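You operate a simulated robot arm through the tools that you are given. There is no shell and no other tool.

Carry out the task below with a simulated robot arm. There is one attempt and no reset: what you move stays moved.

JOB
Put things in order on the long beige table top. At the end: the orange holder from the long beige table top is on the yellow drilled plate; the silver steel post from the long beige table top stands where the black foam sleeve stood; the sand jar from the long beige table top is in the green crate; the brown carton (marked "SPARES") is in the blue bin (tray); the black foam sleeve from the long beige table top stands where the orange holder stood; whatever was shut is shut again. Leave all else as you found it, and nothing knocked over.

It is judged by the outcome, as a careful person would: the job done as asked, and still so three seconds after it is handed in. It fails if anything else is knocked over, pushed out of place, dropped, spilled or broken.

ROBOT AND FRAMES
A 7-joint arm with a two-finger parallel gripper, fixed in place. Base frame: the origin is at the foot of the arm, x ahead of it, y to its left, z up; the work surface is at about z = 0. Readings come in mm, rad, newtons and seconds.
With the tool pointing down near the work surface it reaches from about 220 to 580 mm from the base axis. Its first joint turns from -1.152 to 1.152 rad. Payload 2.5 kg.
Tool frame: the origin (TCP) lies between the finger pads and is the grasp point; the fingertips stand 23 mm ahead of it; z points along the fingers, y is the line along which they close. The gripper opens to 94 mm. The fingers are 38 mm wide and 10 mm thick; the gripper's body (54 by 96 mm) begins 39 mm behind the TCP.
Orientation is that of the tool frame in the base frame, as a unit quaternion [w, x, y, z]. With the fingers straight down and closing along the base's y, the tool's x points along the base's -x, its y along +y and its z along -z.

CONTROLS
- The arm moves only by the tool step_arm. Its argument "series" is a list of rows, each a list of 3 entries, a list of its own where there are three numbers: the shift along the base's x, y, z in m, then the turn, a rotation vector about the base's x, y, z in rad, then the finger opening in m, from 0 to 0.094. In form: [[[x, y, z], [ax, ay, az], jaw], ...]. A call has 1 to 20 rows; each row shifts and turns the commanded pose from where the row before left it. A row lasts 0.2 s, in which the tool goes at most 50 mm and 0.15 rad; a call with a longer step from one row to the next is refused whole, and so is a gripper value outside its range. A pose out of reach is approached as far as the arm can. The call stops where the force on the tool passes 40 N (or 10 N more than at its start, if that is more) or the arm is blocked; 0.2 s more then pass. Each finger travels about 108 mm/s and halts on what it meets, pressing with about 40 N; the grip force reading is that of the motor and also rises with nothing between the fingers. The clock runs only during rows and for 0.2 s after the last one: add rows that do not move to give the fingers time. It gives the time, the measured TCP pose, the force on the tool (base axes), the opening and the grip force at its end, in the units of the frame above (readings bear some noise), with the torque about the TCP (base axes, N m) and any sound that the robot's microphone picked up.
- Cameras (640 x 400 px; columns grow to the right, rows downward): "scene" is fixed at [100.4, -404.5, 532.3]; the picture's right is [0.92, -0.40, 0.00], its down [-0.28, -0.63, -0.72] and it looks along [0.29, 0.66, -0.69] (base axes); focal length 214 px, centre (320, 200). "wrist" rides on the gripper at [86, 16, -74] in the tool frame; the picture's right is [-0.18, 0.98, 0.00], its down [-0.58, -0.11, -0.81] and it looks along [-0.79, -0.15, 0.59] (tool axes); focal length 243 px, centre (320, 200). There is no depth. A picture from a camera that has moved, and an enlarged one, comes with that camera's place and axes in the base frame and with its lens.
- camera(camera): a new picture of that camera. It takes no simulated time.
- close_up(camera, box): a new picture of the part [left, top, right, bottom] of that camera's present view, enlarged. It takes no simulated time.
- sign_off(): hands the job in; it is judged then, once.

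Nothing tells you positions but the pictures and the camera data. Unless the task says otherwise, let go and move clear before handing in.

The tools are called after ">>>" as name(argument=value, ...) on one line, values as JSON. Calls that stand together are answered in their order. step_arm: Moves the arm, as the interface text tells. Its arguments: {"type":"object","properties":{"series":{"type":"array","items":{"type":"array"}}},"required":["series"]} The other tools are called the same way: camera (camera) takes a picture; close_up (camera, box) takes an enlarged picture of a part of a camera's view; sign_off () hands the job in.

At the start:

```text
time_s: 0.0
ee_pos: [297.0, 189.3, 359.6]
tcp_rot: [0.0, 0.0, 1.0, 0.0]
wrist_force: [0.3, 0.8, -0.2]
moment: [0.0, 0.02, -0.02]
opening: 93.7
grasp_force: 0.2
```

scene: 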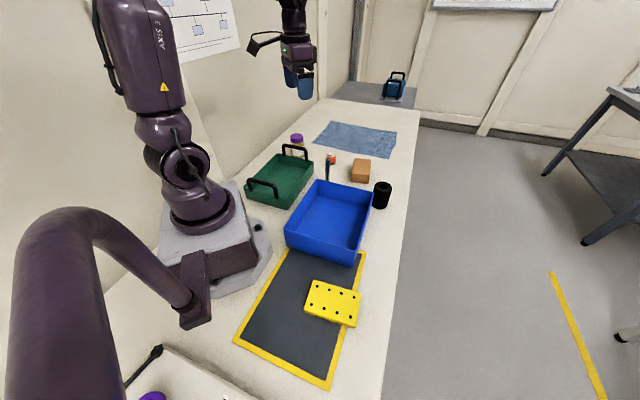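
wrist: 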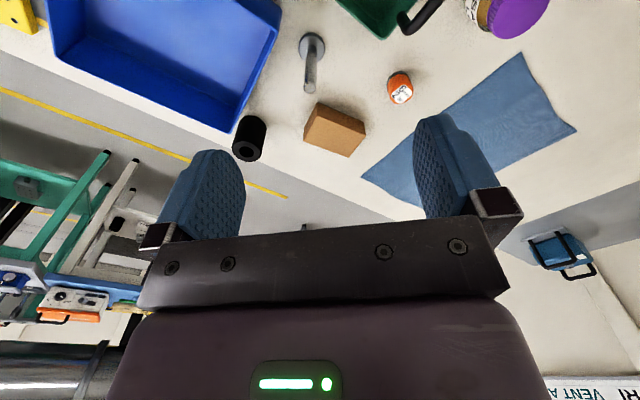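

I see a green crate, a blue bin, a yellow drilled plate, a brown carton, a black sleeve, an orange item, a silver post and purple-lidded jars. I'll take enlarged pictures to locate each one before moving.

>>> close_up(camera="scene", box=[230, 110, 430, 235])

>>> close_up(camera="scene", box=[100, 220, 388, 400])

>>> close_up(camera="wrist", box=[220, 0, 580, 225])

```text
3.20 times, centred on (330, 172) of scene
camera zoom: at [100.4, -404.5, 532.3], right [0.92, -0.4, 0.0], down [-0.28, -0.63, -0.72], along [0.29, 0.66, -0.69], focal length 686 px, centre (288, 288)
```

zoom: 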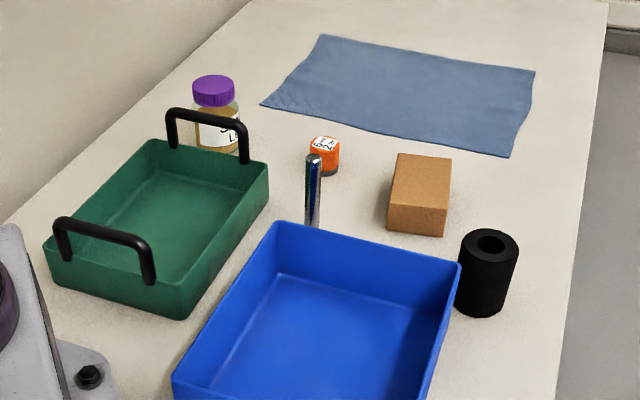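

```text
2.22 times, centred on (244, 310) of scene
camera zoom: at [100.4, -404.5, 532.3], right [0.92, -0.4, 0.0], down [-0.28, -0.63, -0.72], along [0.29, 0.66, -0.69], focal length 477 px, centre (489, -44)
```

zoom: 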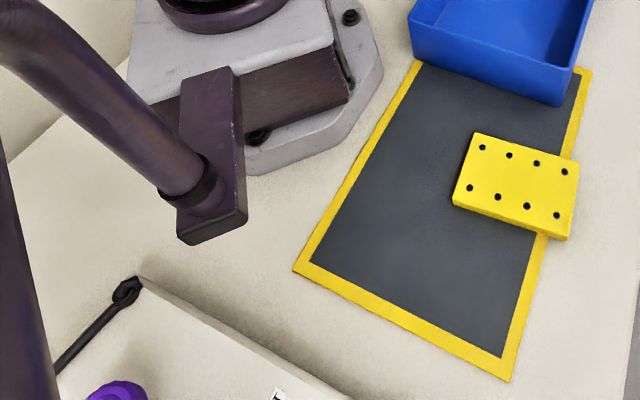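

```text
1.78 times, centred on (400, 112) of wrist
camera zoom: at [211.5, 203.4, 434.8], right [0.18, 0.98, 0.0], down [0.58, -0.11, 0.81], along [0.79, -0.15, -0.59], focal length 431 px, centre (178, 356)
```

zoom: 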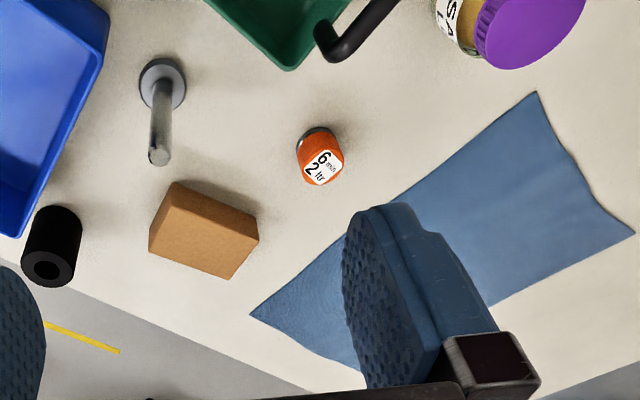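

The label on the purple-lidded jar and the box in the lower left both need a closer look, since the job mentions a shut thing and there may be look-alikes.

>>> close_up(camera="scene", box=[270, 125, 350, 175])

>>> close_up(camera="scene", box=[110, 325, 230, 400])

>>> close_up(camera="wrist", box=[440, 0, 568, 80])

>>> close_up(camera="scene", box=[340, 60, 440, 122])

>>> close_up(camera="wrist", box=[280, 20, 440, 120])

```text
8.00 times, centred on (310, 150) of scene
camera zoom: at [100.4, -404.5, 532.3], right [0.92, -0.4, 0.0], down [-0.28, -0.63, -0.72], along [0.29, 0.66, -0.69], focal length 1716 px, centre (400, 600)
```

zoom: 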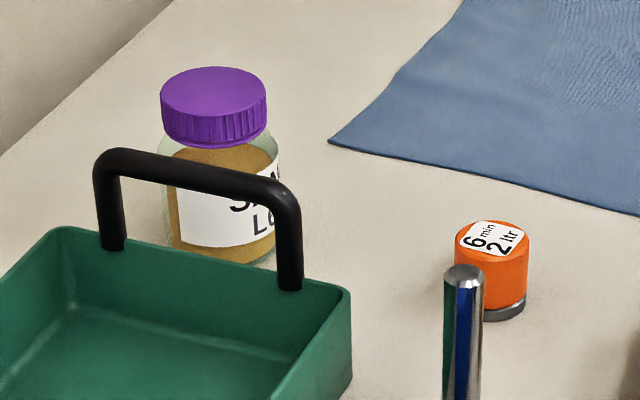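

```text
5.33 times, centred on (170, 362) of scene
camera zoom: at [100.4, -404.5, 532.3], right [0.92, -0.4, 0.0], down [-0.28, -0.63, -0.72], along [0.29, 0.66, -0.69], focal length 1144 px, centre (1120, -667)
```

zoom: 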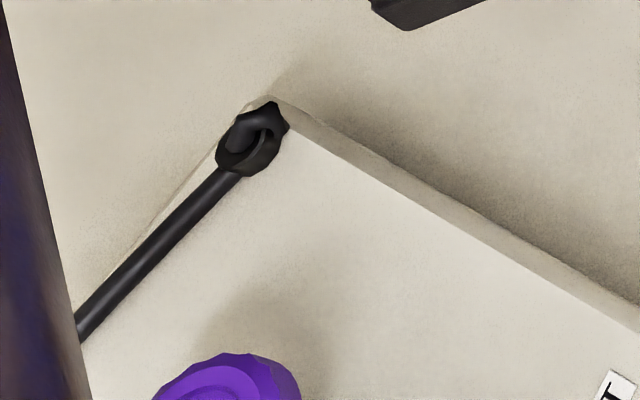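

```text
5.00 times, centred on (504, 40) of wrist
camera zoom: at [211.5, 203.4, 434.8], right [0.18, 0.98, 0.0], down [0.58, -0.11, 0.81], along [0.79, -0.15, -0.59], focal length 1213 px, centre (-600, 1000)
```

zoom: 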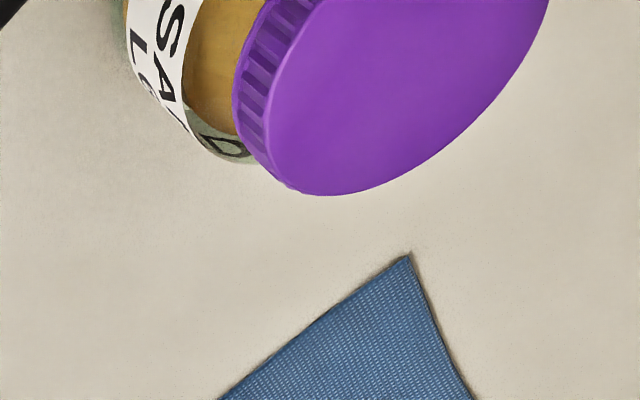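

```text
6.40 times, centred on (390, 91) of scene
camera zoom: at [100.4, -404.5, 532.3], right [0.92, -0.4, 0.0], down [-0.28, -0.63, -0.72], along [0.29, 0.66, -0.69], focal length 1373 px, centre (-128, 898)
```

zoom: 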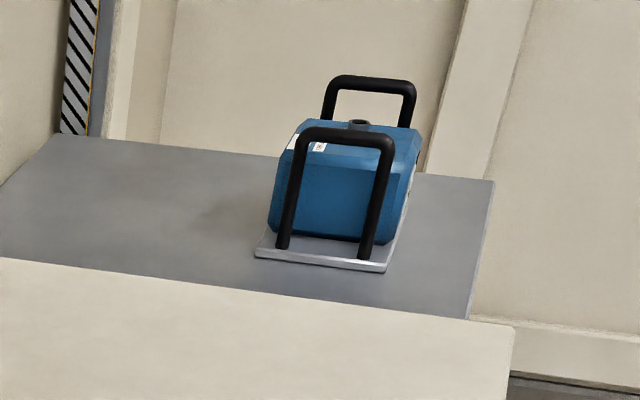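

```text
4.00 times, centred on (360, 70) of wrist
camera zoom: at [211.5, 203.4, 434.8], right [0.18, 0.98, 0.0], down [0.58, -0.11, 0.81], along [0.79, -0.15, -0.59], focal length 970 px, centre (160, 720)
```

zoom: 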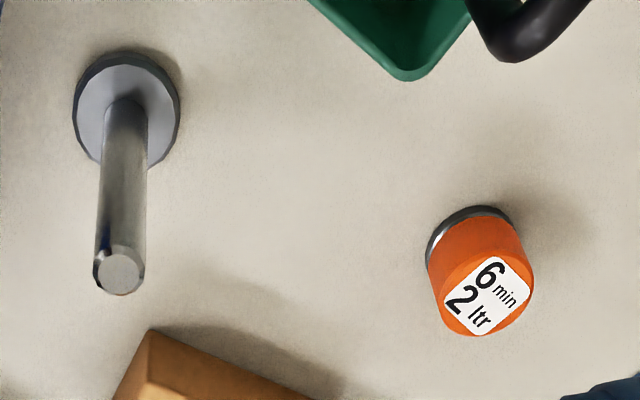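

The jar by the green crate reads "SAND". The brown block on the table shows no marking so far, so I'll check the surroundings in the wrist view and then move the camera to look around.

>>> close_up(camera="wrist", box=[0, 130, 160, 330])

>>> close_up(camera="wrist", box=[290, 90, 380, 170])

>>> close_up(camera="scene", box=[340, 145, 400, 195])

>>> close_up(camera="scene", box=[520, 60, 640, 360])

```text
2.00 times, centred on (80, 230) of wrist
camera zoom: at [211.5, 203.4, 434.8], right [0.18, 0.98, 0.0], down [0.58, -0.11, 0.81], along [0.79, -0.15, -0.59], focal length 485 px, centre (800, 140)
```

zoom: 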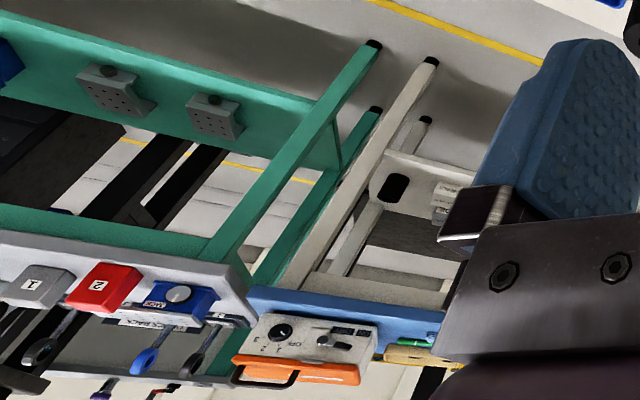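

```text
5.00 times, centred on (335, 130) of wrist
camera zoom: at [211.5, 203.4, 434.8], right [0.18, 0.98, 0.0], down [0.58, -0.11, 0.81], along [0.79, -0.15, -0.59], focal length 1213 px, centre (245, 550)
```

zoom: 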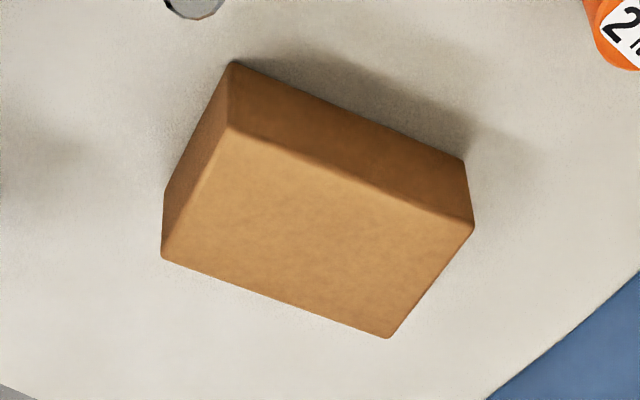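

```text
8.00 times, centred on (370, 170) of scene
camera zoom: at [100.4, -404.5, 532.3], right [0.92, -0.4, 0.0], down [-0.28, -0.63, -0.72], along [0.29, 0.66, -0.69], focal length 1716 px, centre (-80, 440)
```

zoom: 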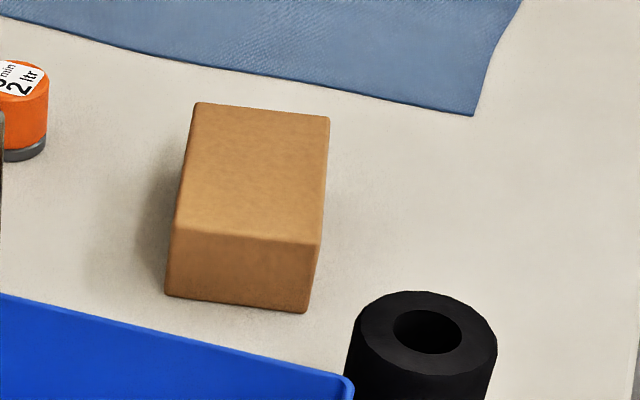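

```text
1.33 times, centred on (580, 210) of scene
camera zoom: at [100.4, -404.5, 532.3], right [0.92, -0.4, 0.0], down [-0.28, -0.63, -0.72], along [0.29, 0.66, -0.69], focal length 286 px, centre (-27, 187)
```

zoom: 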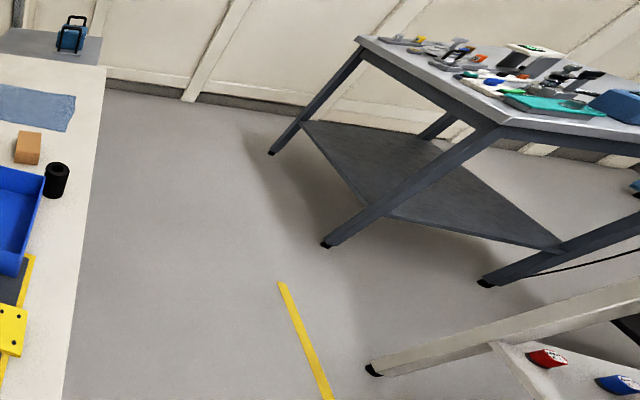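

The brown block shows no marking on its base-side or right-side faces. I'll raise the arm and turn the wrist camera toward the right side to look at that box.

>>> step_arm(series=[[[-0.005, -0.02, 0.005], [0, 0, -0.14], 0.094], [[-0.005, -0.02, 0.005], [0, 0, -0.14], 0.094], [[-0.005, -0.02, 0.005], [0, 0, -0.14], 0.094], [[-0.005, -0.02, 0.005], [0, 0, -0.14], 0.094], [[-0.005, -0.02, 0.005], [0, 0, -0.14], 0.094], [[-0.005, -0.02, 0.005], [0, 0, -0.14], 0.094], [[-0.005, -0.02, 0.005], [0, 0, -0.14], 0.094], [[-0.005, -0.02, 0.005], [0, 0, -0.14], 0.094], [[-0.005, -0.02, 0.005], [0, 0, -0.14], 0.094], [[-0.005, -0.02, 0.005], [0, 0, -0.14], 0.094], [[0, 0, 0], [0, 0, -0.14], 0.094]])

>>> camera(camera="wrist")

>>> camera(camera="scene")

```text
time_s: 2.4
ee_pos: [248.2, -11.3, 411.7]
tcp_rot: [0.0, 0.697, 0.717, 0.0]
wrist_force: [0.1, -0.3, 0.1]
moment: [0.01, 0.03, 0.02]
opening: 93.9
grasp_force: 0.0
```

```text
taken
camera wrist: at [261.8, 74.6, 486.0], right [0.99, -0.16, 0.0], down [-0.09, -0.58, 0.81], along [-0.13, -0.8, -0.59], focal length 243 px, centre (320, 200)
```

wrist: 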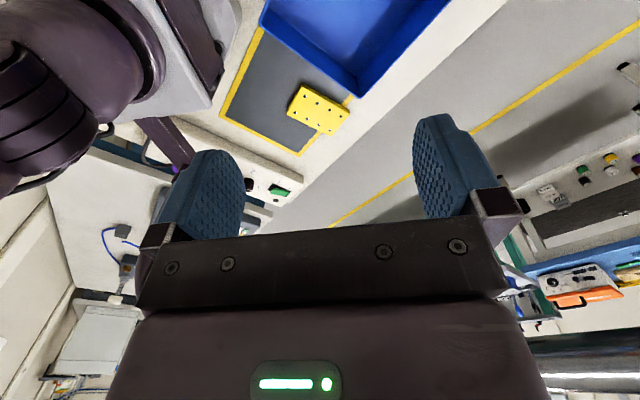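

```text
taken
```

scene: 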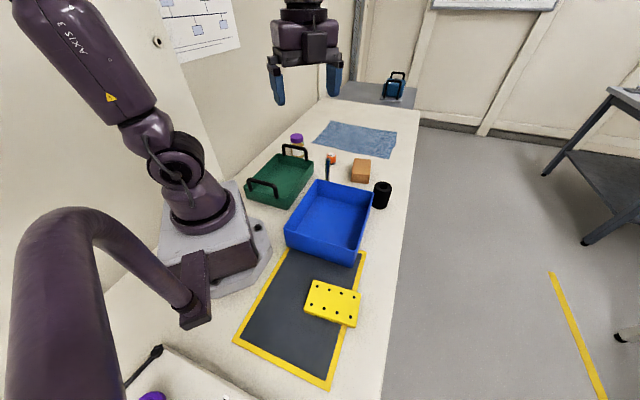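

I can see past the yellow plate into the area on the right; enlarging it now.

>>> close_up(camera="wrist", box=[80, 80, 240, 180])

>>> close_up(camera="wrist", box=[230, 130, 330, 230])

>>> close_up(camera="wrist", box=[200, 30, 400, 155])

```text
4.00 times, centred on (160, 130) of wrist
camera zoom: at [261.8, 74.6, 486.0], right [0.99, -0.16, 0.0], down [-0.09, -0.58, 0.81], along [-0.13, -0.8, -0.59], focal length 970 px, centre (960, 480)
```

zoom: 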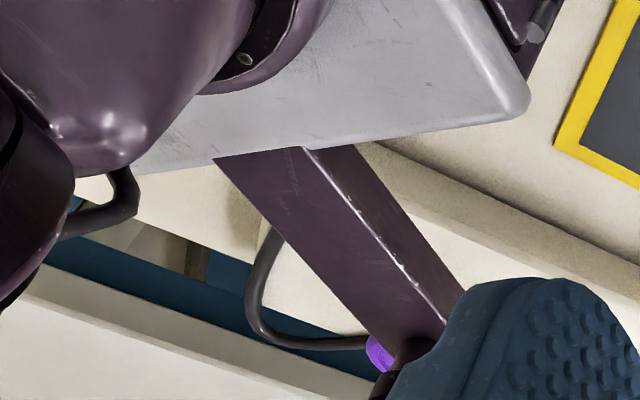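

```text
4.00 times, centred on (280, 180) of wrist
camera zoom: at [261.8, 74.6, 486.0], right [0.99, -0.16, 0.0], down [-0.09, -0.58, 0.81], along [-0.13, -0.8, -0.59], focal length 970 px, centre (480, 280)
```

zoom: 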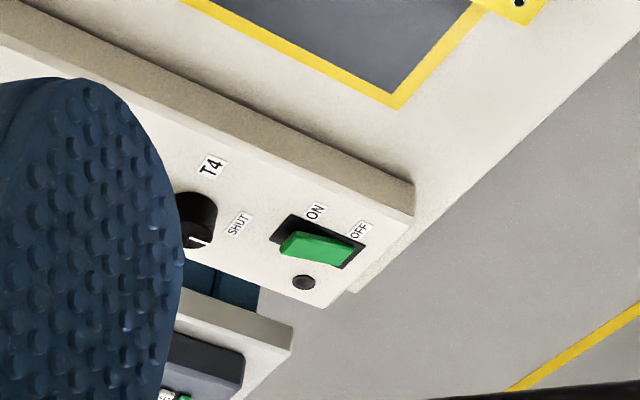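

```text
3.20 times, centred on (300, 92) of wrist
camera zoom: at [261.8, 74.6, 486.0], right [0.99, -0.16, 0.0], down [-0.09, -0.58, 0.81], along [-0.13, -0.8, -0.59], focal length 776 px, centre (384, 544)
```

zoom: 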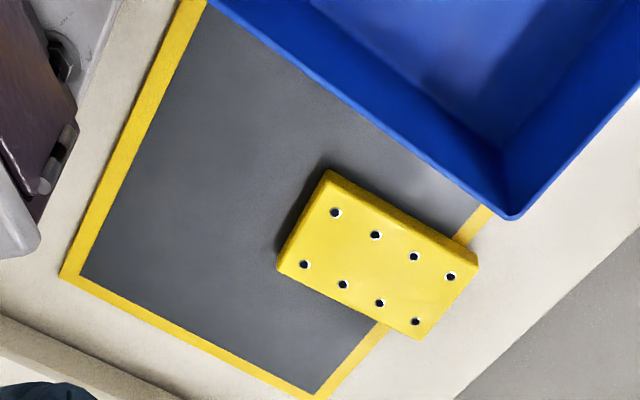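

That right-side box is a wall control panel (T4 knob, ON/OFF switch), not a container. Next I'll view the carton from its far-left side to look for the "SPARES" marking.

>>> step_arm(series=[[[0.0127, 0.0284, -0.0027], [0, 0, 0.06], 0.094], [[0.0127, 0.0284, -0.0027], [0, 0, 0.06], 0.094], [[0.0127, 0.0284, -0.0027], [0, 0, 0.06], 0.094], [[0.0127, 0.0284, -0.0027], [0, 0, 0.06], 0.094], [[0.0127, 0.0284, -0.0027], [0, 0, 0.06], 0.094], [[0.0127, 0.0284, -0.0027], [0, 0, 0.06], 0.094], [[0.0127, 0.0284, -0.0027], [0, 0, 0.06], 0.094], [[0.0127, 0.0284, -0.0027], [0, 0, 0.06], 0.094], [[0.0127, 0.0284, -0.0027], [0, 0, 0.06], 0.094], [[0.0127, 0.0284, -0.0027], [0, 0, 0.06], 0.094], [[0.0127, 0.0284, -0.0027], [0, 0, 0.06], 0.094], [[0.0127, 0.0284, -0.0027], [0, 0, 0.06], 0.094]])

>>> camera(camera="wrist")

>>> camera(camera="scene")

```text
time_s: 5.0
ee_pos: [402.3, 328.9, 378.5]
tcp_rot: [-0.001, 0.397, 0.918, 0.0]
wrist_force: [-0.3, 0.2, -0.6]
moment: [-0.04, 0.03, -0.02]
opening: 94.2
grasp_force: 0.0
```

```text
taken
camera wrist: at [354.8, 402.1, 453.3], right [0.84, 0.54, 0.0], down [0.32, -0.5, 0.81], along [0.43, -0.68, -0.59], focal length 243 px, centre (320, 200)
```

wrist: 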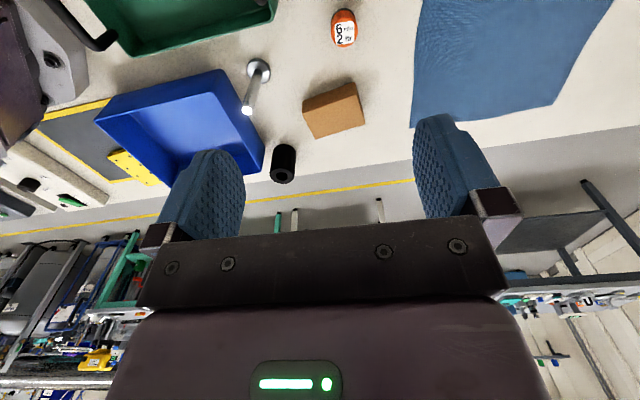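

```text
taken
```

scene: 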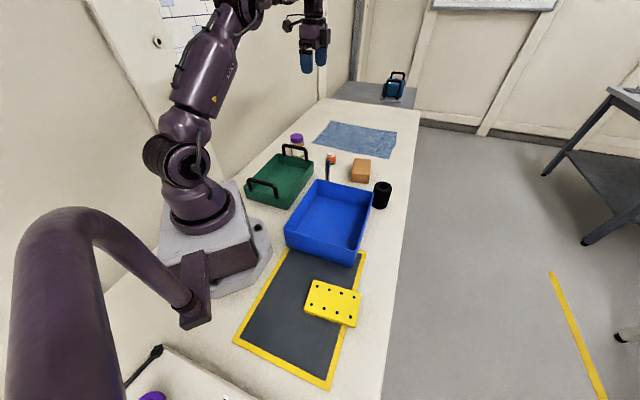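

>>> close_up(camera="wrist", box=[230, 0, 390, 200])

>>> close_up(camera="wrist", box=[290, 70, 380, 150])

```text
2.00 times, centred on (310, 100) of wrist
camera zoom: at [354.8, 402.1, 453.3], right [0.84, 0.54, 0.0], down [0.32, -0.5, 0.81], along [0.43, -0.68, -0.59], focal length 485 px, centre (340, 400)
```

zoom: 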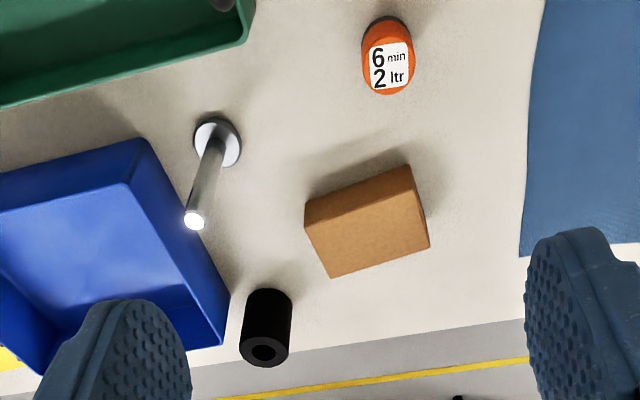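

```text
5.00 times, centred on (335, 110) of wrist
camera zoom: at [354.8, 402.1, 453.3], right [0.84, 0.54, 0.0], down [0.32, -0.5, 0.81], along [0.43, -0.68, -0.59], focal length 1213 px, centre (245, 650)
```

zoom: 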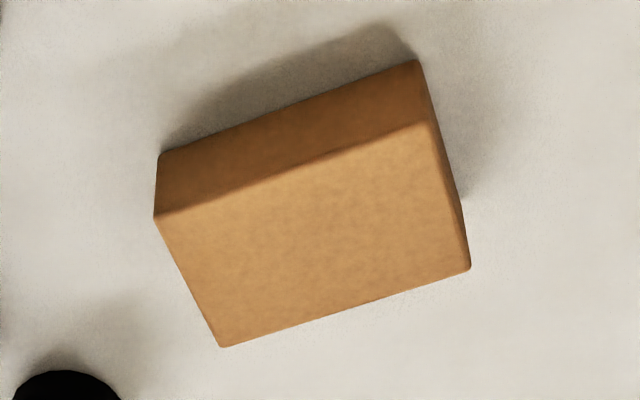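

No marking appears on the carton's top or its left and near faces; the two far faces are still unseen. I put the carton's centre near (535, 172), and I'll look at its far side from the right of the table.

>>> step_arm(series=[[[0.0058, -0.0232, -0.005], [0, 0, 0.1365], 0.094], [[0.0058, -0.0232, -0.005], [0, 0, 0.1365], 0.094], [[0.0058, -0.0232, -0.005], [0, 0, 0.1365], 0.094], [[0.0058, -0.0232, -0.005], [0, 0, 0.1365], 0.094], [[0.0058, -0.0232, -0.005], [0, 0, 0.1365], 0.094], [[0.0058, -0.0232, -0.005], [0, 0, 0.1365], 0.094], [[0.0058, -0.0232, -0.005], [0, 0, 0.1365], 0.094], [[0.0058, -0.0232, -0.005], [0, 0, 0.1365], 0.094], [[0.0058, -0.0232, -0.005], [0, 0, 0.1365], 0.094], [[0.0058, -0.0232, -0.005], [0, 0, 0.1365], 0.094], [[0.0058, -0.0232, -0.005], [0, 0, 0.1365], 0.094], [[0.0058, -0.0232, -0.005], [0, 0, 0.1365], 0.094], [[0.0058, -0.0232, -0.005], [0, 0, 0.1365], 0.094], [[0.0058, -0.0232, -0.005], [0, 0, 0.1365], 0.094], [[0.0058, -0.0232, -0.005], [0, 0, 0.1365], 0.094], [[0.0058, -0.0232, -0.005], [0, 0, 0.1365], 0.094], [[0.0058, -0.0232, -0.005], [0, 0, 0.1365], 0.094]])

>>> camera(camera="wrist")

```text
time_s: 8.6
ee_pos: [498.4, -66.9, 292.4]
tcp_rot: [0.0, -0.683, 0.73, 0.001]
wrist_force: [-0.1, 0.6, -0.3]
moment: [0.01, -0.04, 0.01]
opening: 93.6
grasp_force: 0.1
```

```text
taken
camera wrist: at [475.8, -152.1, 367.4], right [-0.97, 0.25, 0.0], down [0.15, 0.57, 0.81], along [0.2, 0.78, -0.59], focal length 243 px, centre (320, 200)
```

wrist: 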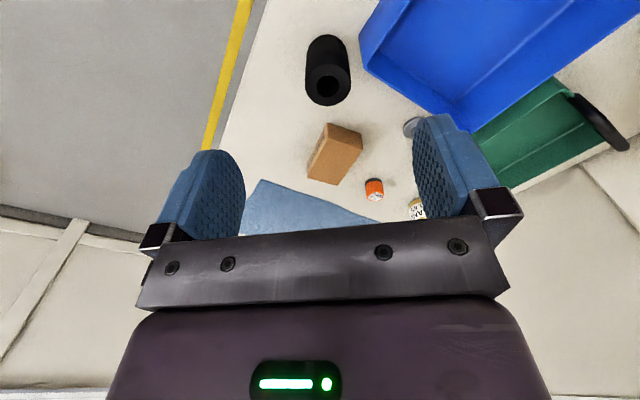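

>>> close_up(camera="wrist", box=[290, 110, 380, 200])

>>> close_up(camera="wrist", box=[290, 20, 450, 220])

>>> camera(camera="scene")

```text
4.44 times, centred on (335, 155) of wrist
camera zoom: at [475.8, -152.1, 367.4], right [-0.97, 0.25, 0.0], down [0.15, 0.57, 0.81], along [0.2, 0.78, -0.59], focal length 1078 px, centre (253, 400)
```

zoom: 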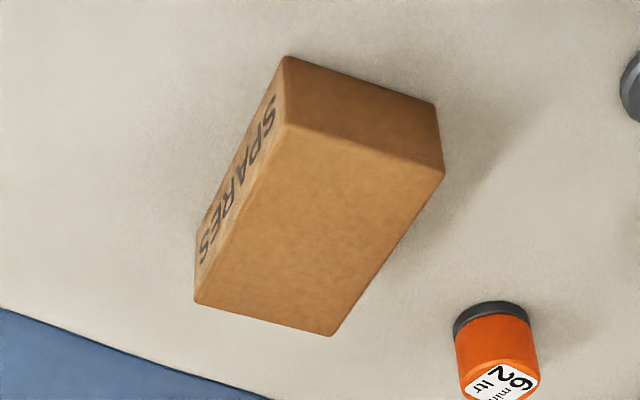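

```text
2.00 times, centred on (370, 120) of wrist
camera zoom: at [475.8, -152.1, 367.4], right [-0.97, 0.25, 0.0], down [0.15, 0.57, 0.81], along [0.2, 0.78, -0.59], focal length 485 px, centre (220, 360)
```

zoom: 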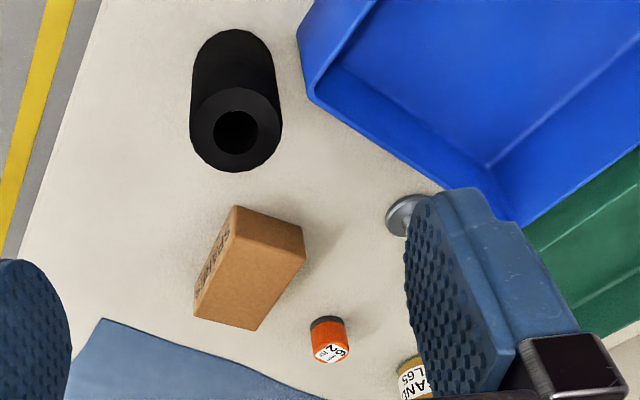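

```text
taken
```

scene: 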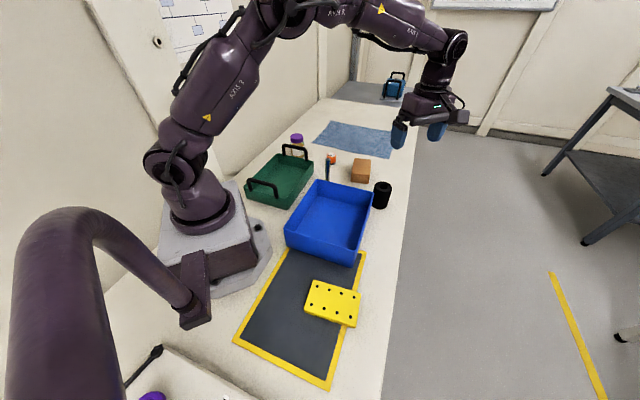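

The block is the "SPARES" carton. My estimates from several views are: holder (465, 301), sleeve (505, 0), post (377, 160), jar (349, 422), carton (535, 172), plate centre (207, -234), bin centre (315, -12) and crate centre (230, 250). I'll hover over the orange holder first.

>>> step_arm(series=[[[-0.0028, 0.0307, -0.0077], [0, 0, -0.0774], 0.094], [[-0.0028, 0.0307, -0.0077], [0, 0, -0.0774], 0.094], [[-0.0028, 0.0307, -0.0077], [0, 0, -0.0774], 0.094], [[-0.0028, 0.0307, -0.0077], [0, 0, -0.0774], 0.094], [[-0.0028, 0.0307, -0.0077], [0, 0, -0.0774], 0.094], [[-0.0028, 0.0307, -0.0077], [0, 0, -0.0774], 0.094], [[-0.0028, 0.0307, -0.0077], [0, 0, -0.0774], 0.094], [[-0.0028, 0.0307, -0.0077], [0, 0, -0.0774], 0.094], [[-0.0028, 0.0307, -0.0077], [0, 0, -0.0774], 0.094], [[-0.0028, 0.0307, -0.0077], [0, 0, -0.0774], 0.094], [[-0.0028, 0.0307, -0.0077], [0, 0, -0.0774], 0.094], [[-0.0028, 0.0307, -0.0077], [0, 0, -0.0774], 0.094], [[0, 0, 0], [0, 0, 0], 0.094]])

>>> camera(camera="wrist")

>>> close_up(camera="wrist", box=[250, 0, 410, 100])

```text
time_s: 11.4
ee_pos: [467.1, 303.1, 201.8]
tcp_rot: [0.001, -0.282, 0.959, 0.0]
wrist_force: [-0.4, 0.2, -0.7]
moment: [-0.01, 0.0, 0.0]
opening: 94.0
grasp_force: 0.0
```

```text
taken
camera wrist: at [385.6, 268.6, 276.7], right [-0.38, 0.93, 0.0], down [0.55, 0.22, 0.81], along [0.75, 0.3, -0.59], focal length 243 px, centre (320, 200)
```

wrist: 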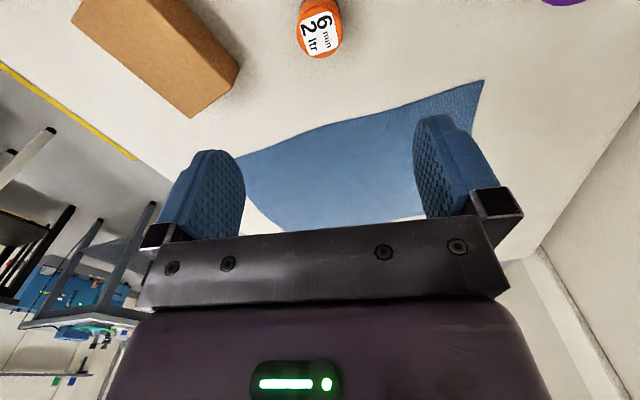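

```text
4.00 times, centred on (330, 50) of wrist
camera zoom: at [385.6, 268.6, 276.7], right [-0.38, 0.93, 0.0], down [0.55, 0.22, 0.81], along [0.75, 0.3, -0.59], focal length 970 px, centre (280, 800)
```

zoom: 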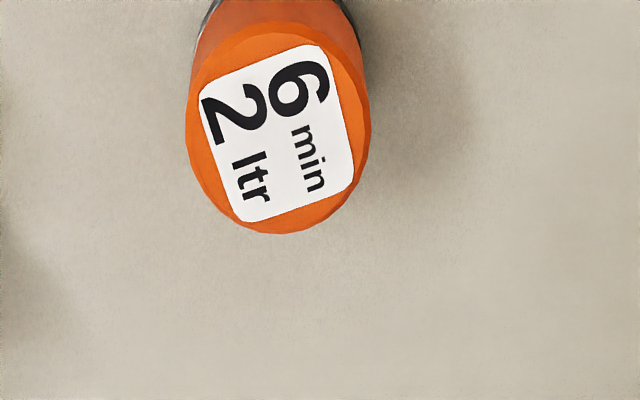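

The holder sits about 6 mm nearer the base than the tool, at roughly (462, 299.7) and 40 mm wide. I'll correct for that, descend and close on it.

>>> step_arm(series=[[[-0.005, -0.0034, -0.02], [0, 0, 0], 0.08], [[0, 0, -0.035], [0, 0, 0], 0.08], [[0, 0, -0.035], [0, 0, 0], 0.08], [[0, 0, -0.03], [0, 0, 0], 0.08], [[0, 0, 0], [0, 0, 0], 0.08]])

>>> camera(camera="wrist")

>>> close_up(camera="scene", box=[290, 100, 410, 190])

```text
time_s: 12.6
ee_pos: [461.4, 300.6, 81.5]
tcp_rot: [0.0, -0.282, 0.96, 0.0]
wrist_force: [0.0, 1.1, -0.3]
moment: [0.0, 0.02, 0.01]
opening: 79.8
grasp_force: 0.1
```

```text
taken
camera wrist: at [379.1, 266.8, 156.0], right [-0.38, 0.93, 0.0], down [0.55, 0.22, 0.81], along [0.75, 0.31, -0.59], focal length 243 px, centre (320, 200)
```

wrist: 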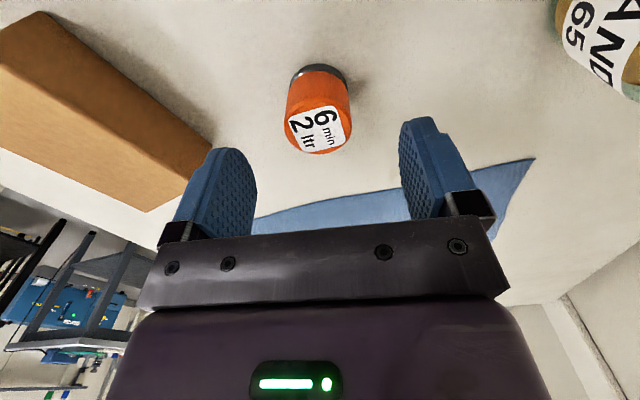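

```text
4.44 times, centred on (350, 145) of scene
camera zoom: at [100.4, -404.5, 532.3], right [0.92, -0.4, 0.0], down [-0.28, -0.63, -0.72], along [0.29, 0.66, -0.69], focal length 953 px, centre (187, 444)
```

zoom: 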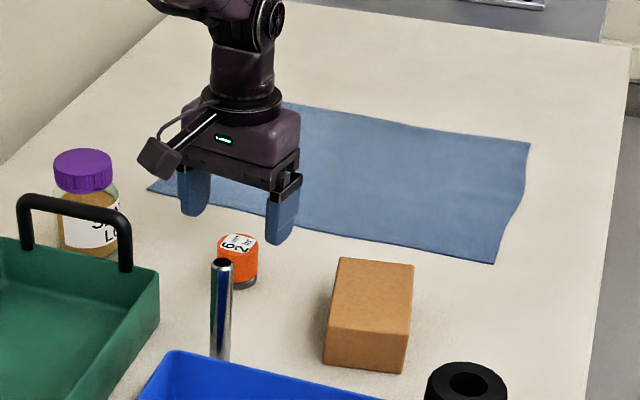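

The holder is centred between the fingers. Going down the last 52 mm and closing.

>>> step_arm(series=[[[0, 0, -0.026], [0, 0, 0], 0.08], [[0, 0, -0.026], [0, 0, 0], 0.08], [[0, 0, 0], [0, 0, 0], 0.08], [[0, 0, 0], [0, 0, 0], 0.03], [[0, 0, 0], [0, 0, 0], 0.03], [[0, 0, 0], [0, 0, 0], 0.03], [[0, 0, 0], [0, 0, 0], 0.03]])

>>> camera(camera="wrist")

```text
time_s: 14.2
ee_pos: [462.0, 300.5, 26.8]
tcp_rot: [0.0, -0.283, 0.959, 0.0]
wrist_force: [-0.3, 0.4, -0.4]
moment: [-0.01, -0.01, -0.02]
opening: 38.6
grasp_force: 39.9
```

```text
taken
camera wrist: at [380.7, 266.0, 101.6], right [-0.38, 0.93, 0.0], down [0.55, 0.22, 0.81], along [0.75, 0.31, -0.59], focal length 243 px, centre (320, 200)
```

wrist: 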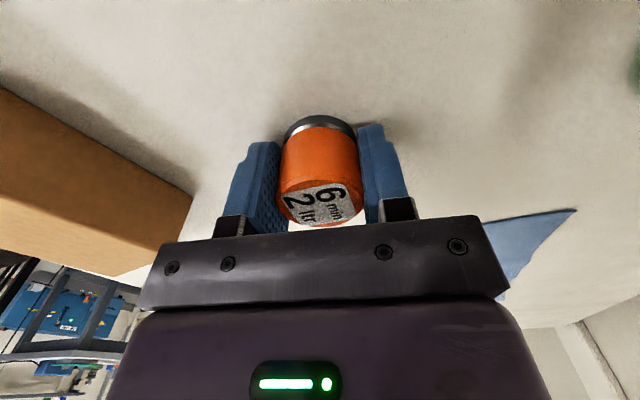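

Grip is firm at 38.6 mm. I'll lift it clear and carry it over to the yellow plate.

>>> step_arm(series=[[[0, 0, 0.02], [0, 0, 0], 0.03], [[0, 0, 0.035], [0, 0, 0], 0.03], [[0, 0, 0.04], [0, 0, 0], 0.03], [[0, 0, 0.04], [0, 0, 0], 0.03], [[0, 0, 0.04], [0, 0, 0], 0.03], [[-0.0182, -0.0381, 0], [0, 0, -0.1], 0.03], [[-0.0182, -0.0381, 0], [0, 0, -0.1], 0.03], [[-0.0182, -0.0381, 0], [0, 0, -0.1], 0.03], [[-0.0182, -0.0381, 0], [0, 0, -0.1], 0.03], [[-0.0182, -0.0381, 0], [0, 0, -0.1], 0.03], [[-0.0182, -0.0381, 0], [0, 0, -0.1], 0.03], [[-0.0182, -0.0381, 0], [0, 0, -0.1], 0.03], [[-0.0182, -0.0381, 0], [0, 0, -0.1], 0.03], [[-0.0182, -0.0381, 0], [0, 0, -0.1], 0.03], [[-0.0182, -0.0381, 0], [0, 0, -0.1], 0.03], [[-0.0182, -0.0381, 0], [0, 0, -0.1], 0.03], [[-0.0182, -0.0381, 0], [0, 0, -0.1], 0.03], [[-0.0182, -0.0381, 0], [0, 0, -0.1], 0.03], [[-0.0182, -0.0381, 0], [0, 0, -0.1], 0.03], [[0, 0, 0], [0, 0, 0], 0.03]])

>>> camera(camera="wrist")

>>> camera(camera="scene")

```text
time_s: 18.4
ee_pos: [207.6, -235.7, 205.9]
tcp_rot: [0.0, 0.401, 0.916, 0.0]
wrist_force: [-0.4, -0.6, -0.9]
moment: [-0.04, 0.02, 0.03]
opening: 38.6
grasp_force: 40.3
```

```text
taken
camera wrist: at [160.9, -161.7, 281.2], right [0.85, 0.53, 0.0], down [0.31, -0.5, 0.81], along [0.43, -0.68, -0.59], focal length 243 px, centre (320, 200)
```

wrist: 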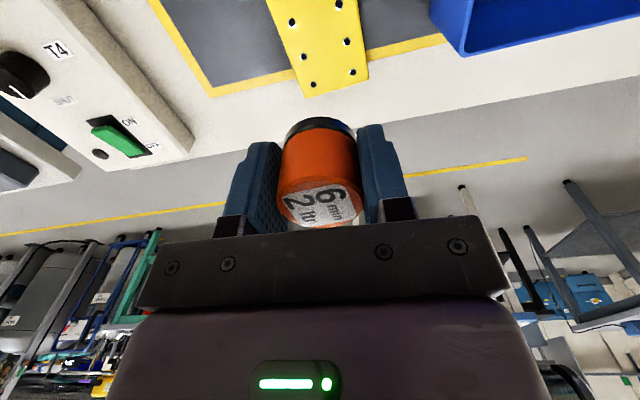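

```text
taken
```

scene: 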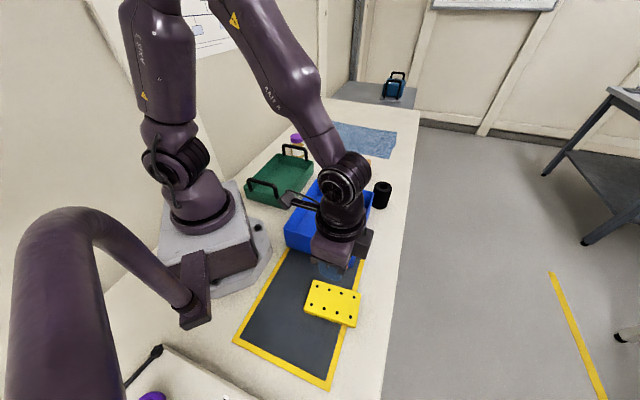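

The holder is held above the plate area. I'll lower partway so the whole plate comes into the wrist view.

>>> step_arm(series=[[[0, 0, -0.035], [0, 0, 0], 0.03], [[0, 0, -0.035], [0, 0, 0], 0.03], [[0, 0, -0.03], [0, 0, 0], 0.03], [[0, 0, 0], [0, 0, 0], 0.03]])

>>> camera(camera="wrist")

>>> close_up(camera="wrist", box=[200, 0, 420, 140])

>>> close_up(camera="scene", box=[260, 220, 400, 340])

```text
time_s: 19.4
ee_pos: [204.9, -236.2, 100.6]
tcp_rot: [0.0, 0.401, 0.916, 0.0]
wrist_force: [0.0, 0.3, -1.5]
moment: [0.06, 0.0, 0.01]
opening: 38.2
grasp_force: 40.4
```

```text
taken
camera wrist: at [159.1, -162.0, 176.4], right [0.85, 0.53, 0.0], down [0.31, -0.5, 0.81], along [0.43, -0.68, -0.59], focal length 243 px, centre (320, 200)
```

wrist: 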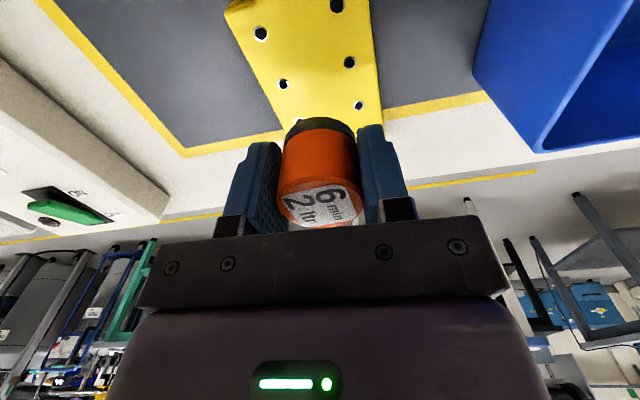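

```text
2.86 times, centred on (310, 70) of wrist
camera zoom: at [159.1, -162.0, 176.4], right [0.85, 0.53, 0.0], down [0.31, -0.5, 0.81], along [0.43, -0.68, -0.59], focal length 693 px, centre (349, 571)
```

zoom: 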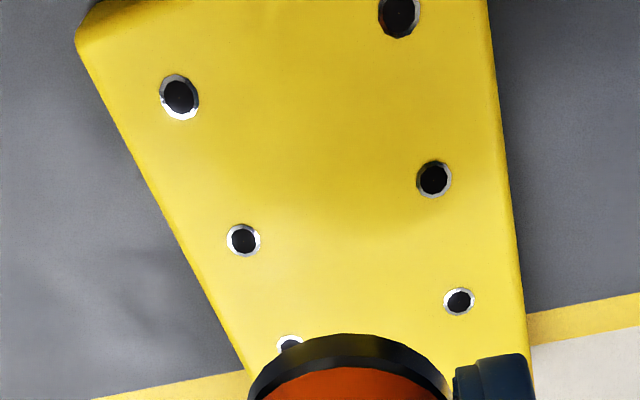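

```text
3.33 times, centred on (330, 280) of scene
camera zoom: at [100.4, -404.5, 532.3], right [0.92, -0.4, 0.0], down [-0.28, -0.63, -0.72], along [0.29, 0.66, -0.69], focal length 715 px, centre (287, -67)
```

zoom: 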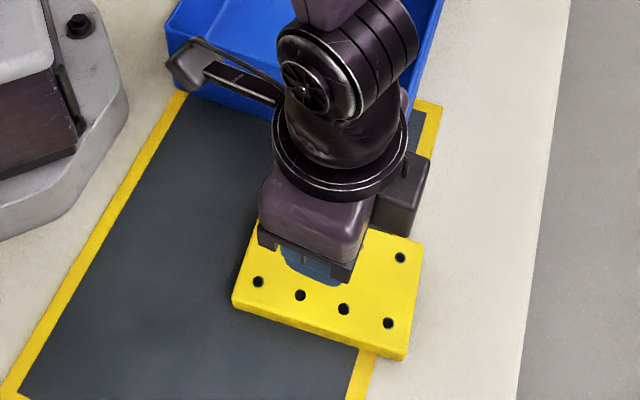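

The eight plate holes put its centre near (209, -238), so I'll shift about 3 mm that way. Then I'll descend in stages, since the plate thickness (15–25 mm) is uncertain.

>>> step_arm(series=[[[0.003, -0.003, -0.02], [0, 0, 0], 0.03], [[0, 0, -0.015], [0, 0, 0], 0.03], [[0, 0, 0], [0, 0, 0], 0.03]])

>>> close_up(camera="scene", box=[280, 240, 380, 340])

>>> close_up(camera="wrist", box=[200, 0, 440, 240])

```text
time_s: 20.2
ee_pos: [207.8, -239.0, 66.2]
tcp_rot: [-0.002, 0.402, 0.916, 0.0]
wrist_force: [-0.1, 0.5, -1.3]
moment: [0.0, 0.02, 0.01]
opening: 38.3
grasp_force: 40.3
```

```text
4.00 times, centred on (330, 290) of scene
camera zoom: at [100.4, -404.5, 532.3], right [0.92, -0.4, 0.0], down [-0.28, -0.63, -0.72], along [0.29, 0.66, -0.69], focal length 858 px, centre (280, -160)
```

zoom: 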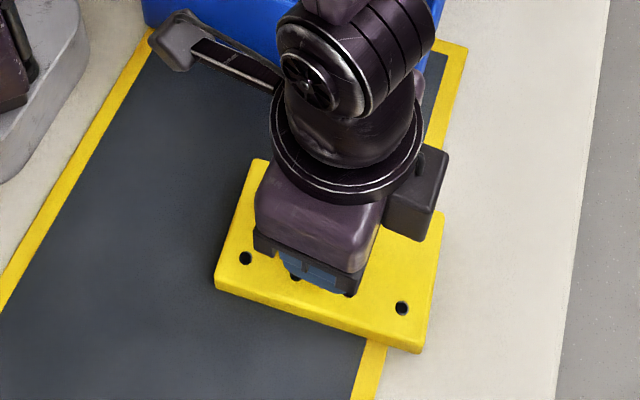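

```text
1.67 times, centred on (320, 120) of wrist
camera zoom: at [161.0, -165.1, 141.1], right [0.85, 0.53, 0.0], down [0.31, -0.5, 0.81], along [0.43, -0.68, -0.59], focal length 404 px, centre (320, 333)
```

zoom: 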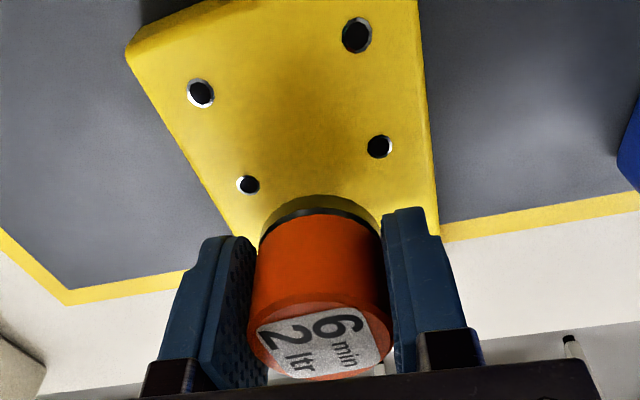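

The holder is over the plate, roughly 15–25 mm above it. Lowering gently while watching the force.

>>> step_arm(series=[[[0, 0, -0.005], [0, 0, 0], 0.03], [[0, 0, -0.004], [0, 0, 0], 0.03], [[0, 0, -0.003], [0, 0, 0], 0.03], [[0, 0, 0], [0, 0, 0], 0.03]])

>>> close_up(camera="wrist", box=[220, 60, 420, 220])

```text
time_s: 21.2
ee_pos: [209.4, -237.3, 55.0]
tcp_rot: [0.0, 0.402, 0.916, -0.001]
wrist_force: [-1.0, 0.1, -1.0]
moment: [0.0, 0.02, 0.04]
opening: 38.5
grasp_force: 40.2
```

```text
2.50 times, centred on (320, 140) of wrist
camera zoom: at [162.0, -163.4, 129.9], right [0.85, 0.53, 0.0], down [0.31, -0.5, 0.81], along [0.43, -0.68, -0.59], focal length 606 px, centre (320, 350)
```

zoom: 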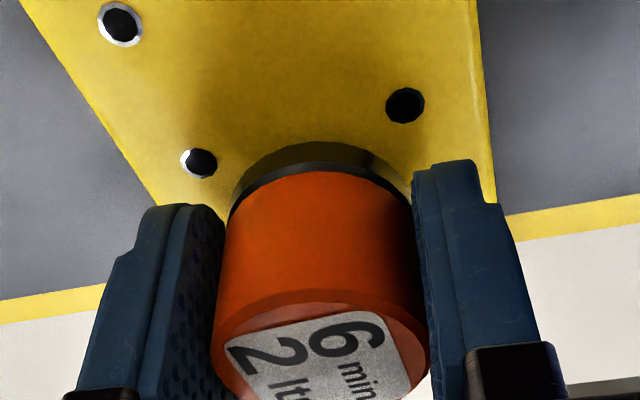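

No contact yet, with the holder's underside at about z = 28. Continuing in small steps.

>>> step_arm(series=[[[0, 0, -0.002], [0, 0, 0], 0.03], [[0, 0, -0.002], [0, 0, 0], 0.03], [[0, 0, 0], [0, 0, 0], 0.03]])

>>> step_arm(series=[[[0, 0, -0.0015], [0, 0, 0], 0.03], [[0, 0, -0.0015], [0, 0, 0], 0.03], [[0, 0, 0], [0, 0, 0], 0.03]])

```text
time_s: 22.0
ee_pos: [209.1, -237.3, 51.8]
tcp_rot: [0.001, 0.402, 0.916, 0.001]
wrist_force: [-0.3, -0.1, -0.4]
moment: [0.02, 0.03, 0.01]
opening: 38.5
grasp_force: 40.2
```

```text
time_s: 22.8
ee_pos: [208.8, -237.6, 49.0]
tcp_rot: [0.0, 0.402, 0.916, -0.001]
wrist_force: [-1.3, 1.8, 7.2]
moment: [-0.01, 0.02, -0.03]
opening: 38.3
grasp_force: 40.1
```

Contact at 7 N, so the holder is resting on the plate (top at about z = 22). Opening and rising straight up.

>>> step_arm(series=[[[0, 0, 0], [0, 0, 0], 0.05], [[0, 0, 0], [0, 0, 0], 0.07], [[0, 0, 0], [0, 0, 0], 0.07], [[0, 0, 0.01], [0, 0, 0], 0.07], [[0, 0, 0.03], [0, 0, 0], 0.07], [[0, 0, 0.04], [0, 0, 0], 0.07], [[0, 0, 0.05], [0, 0, 0], 0.07], [[0, 0, 0.03], [0, 0, 0], 0.07]])

>>> camera(camera="wrist")

>>> close_up(camera="scene", box=[280, 240, 380, 340])

```text
time_s: 24.6
ee_pos: [206.1, -235.2, 212.2]
tcp_rot: [0.0, 0.402, 0.916, -0.001]
wrist_force: [-0.2, 0.6, 0.3]
moment: [-0.01, 0.01, -0.03]
opening: 69.9
grasp_force: 0.1
```

```text
taken
camera wrist: at [159.0, -161.7, 286.7], right [0.85, 0.53, 0.0], down [0.31, -0.5, 0.81], along [0.43, -0.68, -0.59], focal length 243 px, centre (320, 200)
```

wrist: 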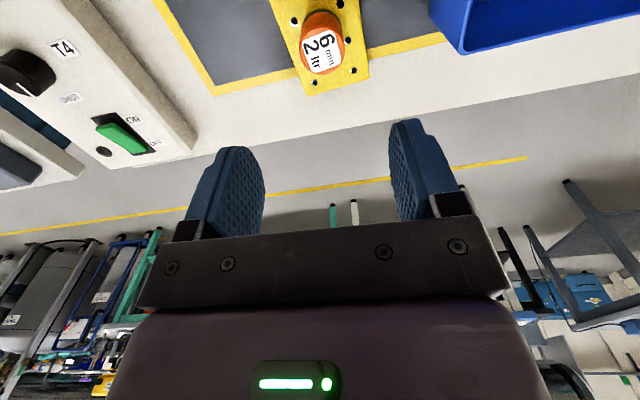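

```text
4.00 times, centred on (330, 290) of scene
camera zoom: at [100.4, -404.5, 532.3], right [0.92, -0.4, 0.0], down [-0.28, -0.63, -0.72], along [0.29, 0.66, -0.69], focal length 858 px, centre (280, -160)
```

zoom: 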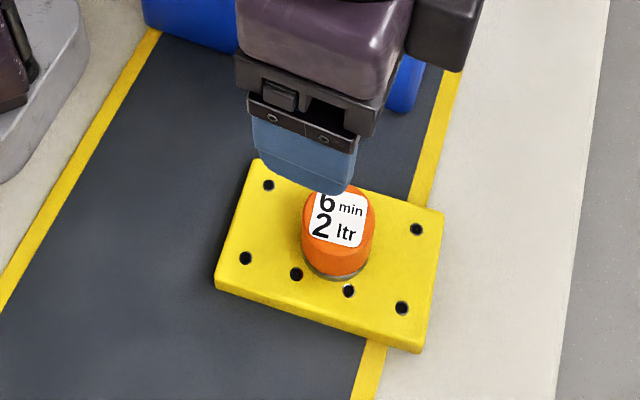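

The holder stands upright on the plate. Next I'll hover over the black sleeve with the fingers closing along y, so they stay clear of the bin corner.

>>> step_arm(series=[[[0.0299, 0.0235, 0.001], [0, 0, 0.0775], 0.094], [[0.0299, 0.0235, 0.001], [0, 0, 0.0775], 0.094], [[0.0299, 0.0235, 0.001], [0, 0, 0.0775], 0.094], [[0.0299, 0.0235, 0.001], [0, 0, 0.0775], 0.094], [[0.0299, 0.0235, 0.001], [0, 0, 0.0775], 0.094], [[0.0299, 0.0235, 0.001], [0, 0, 0.0775], 0.094], [[0.0299, 0.0235, 0.001], [0, 0, 0.0775], 0.094], [[0.0299, 0.0235, 0.001], [0, 0, 0.0775], 0.094], [[0.0299, 0.0235, 0.001], [0, 0, 0.0775], 0.094], [[0.0299, 0.0235, 0.001], [0, 0, 0.0775], 0.094], [[0, 0, 0], [0, 0, 0], 0.094]])

>>> camera(camera="wrist")

>>> close_up(camera="wrist", box=[220, 0, 420, 125])

>>> close_up(camera="scene", box=[330, 160, 430, 230])

```text
time_s: 27.0
ee_pos: [507.5, -2.1, 220.4]
tcp_rot: [-0.001, 0.026, 1.0, 0.0]
wrist_force: [0.1, 0.2, 0.7]
moment: [0.0, -0.01, -0.02]
opening: 93.9
grasp_force: 0.1
```

```text
taken
camera wrist: at [422.5, 17.7, 295.1], right [0.23, 0.97, 0.0], down [0.58, -0.14, 0.81], along [0.78, -0.19, -0.59], focal length 243 px, centre (320, 200)
```

wrist: 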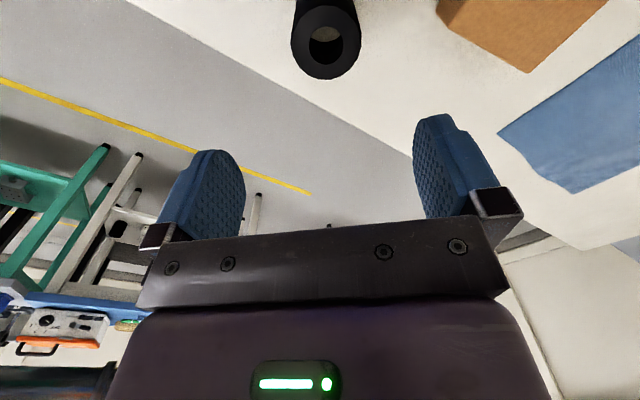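

```text
3.20 times, centred on (320, 62) of wrist
camera zoom: at [422.5, 17.7, 295.1], right [0.23, 0.97, 0.0], down [0.58, -0.14, 0.81], along [0.78, -0.19, -0.59], focal length 776 px, centre (320, 640)
```

zoom: 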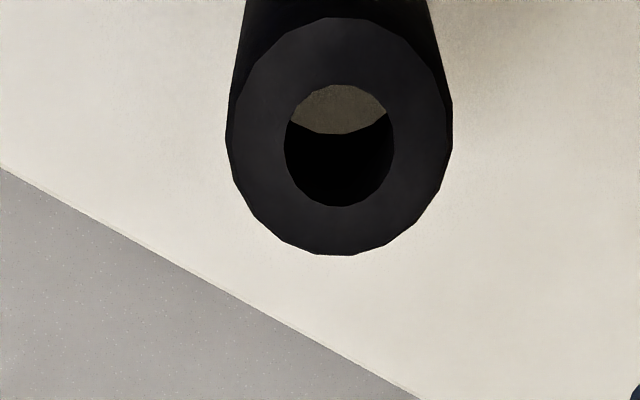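

```text
5.71 times, centred on (380, 195) of scene
camera zoom: at [100.5, -404.5, 532.3], right [0.92, -0.4, 0.0], down [-0.28, -0.63, -0.72], along [0.29, 0.66, -0.69], focal length 1226 px, centre (-23, 229)
```

zoom: 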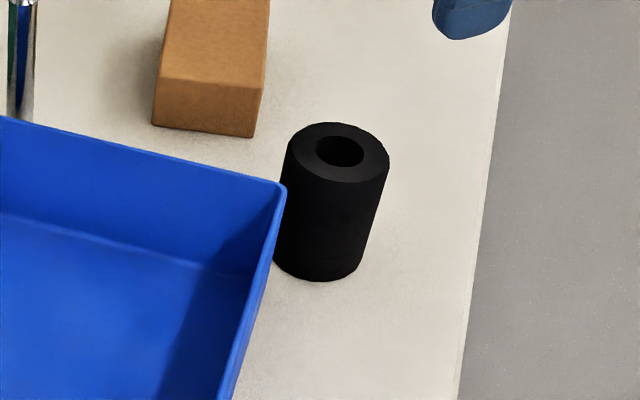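

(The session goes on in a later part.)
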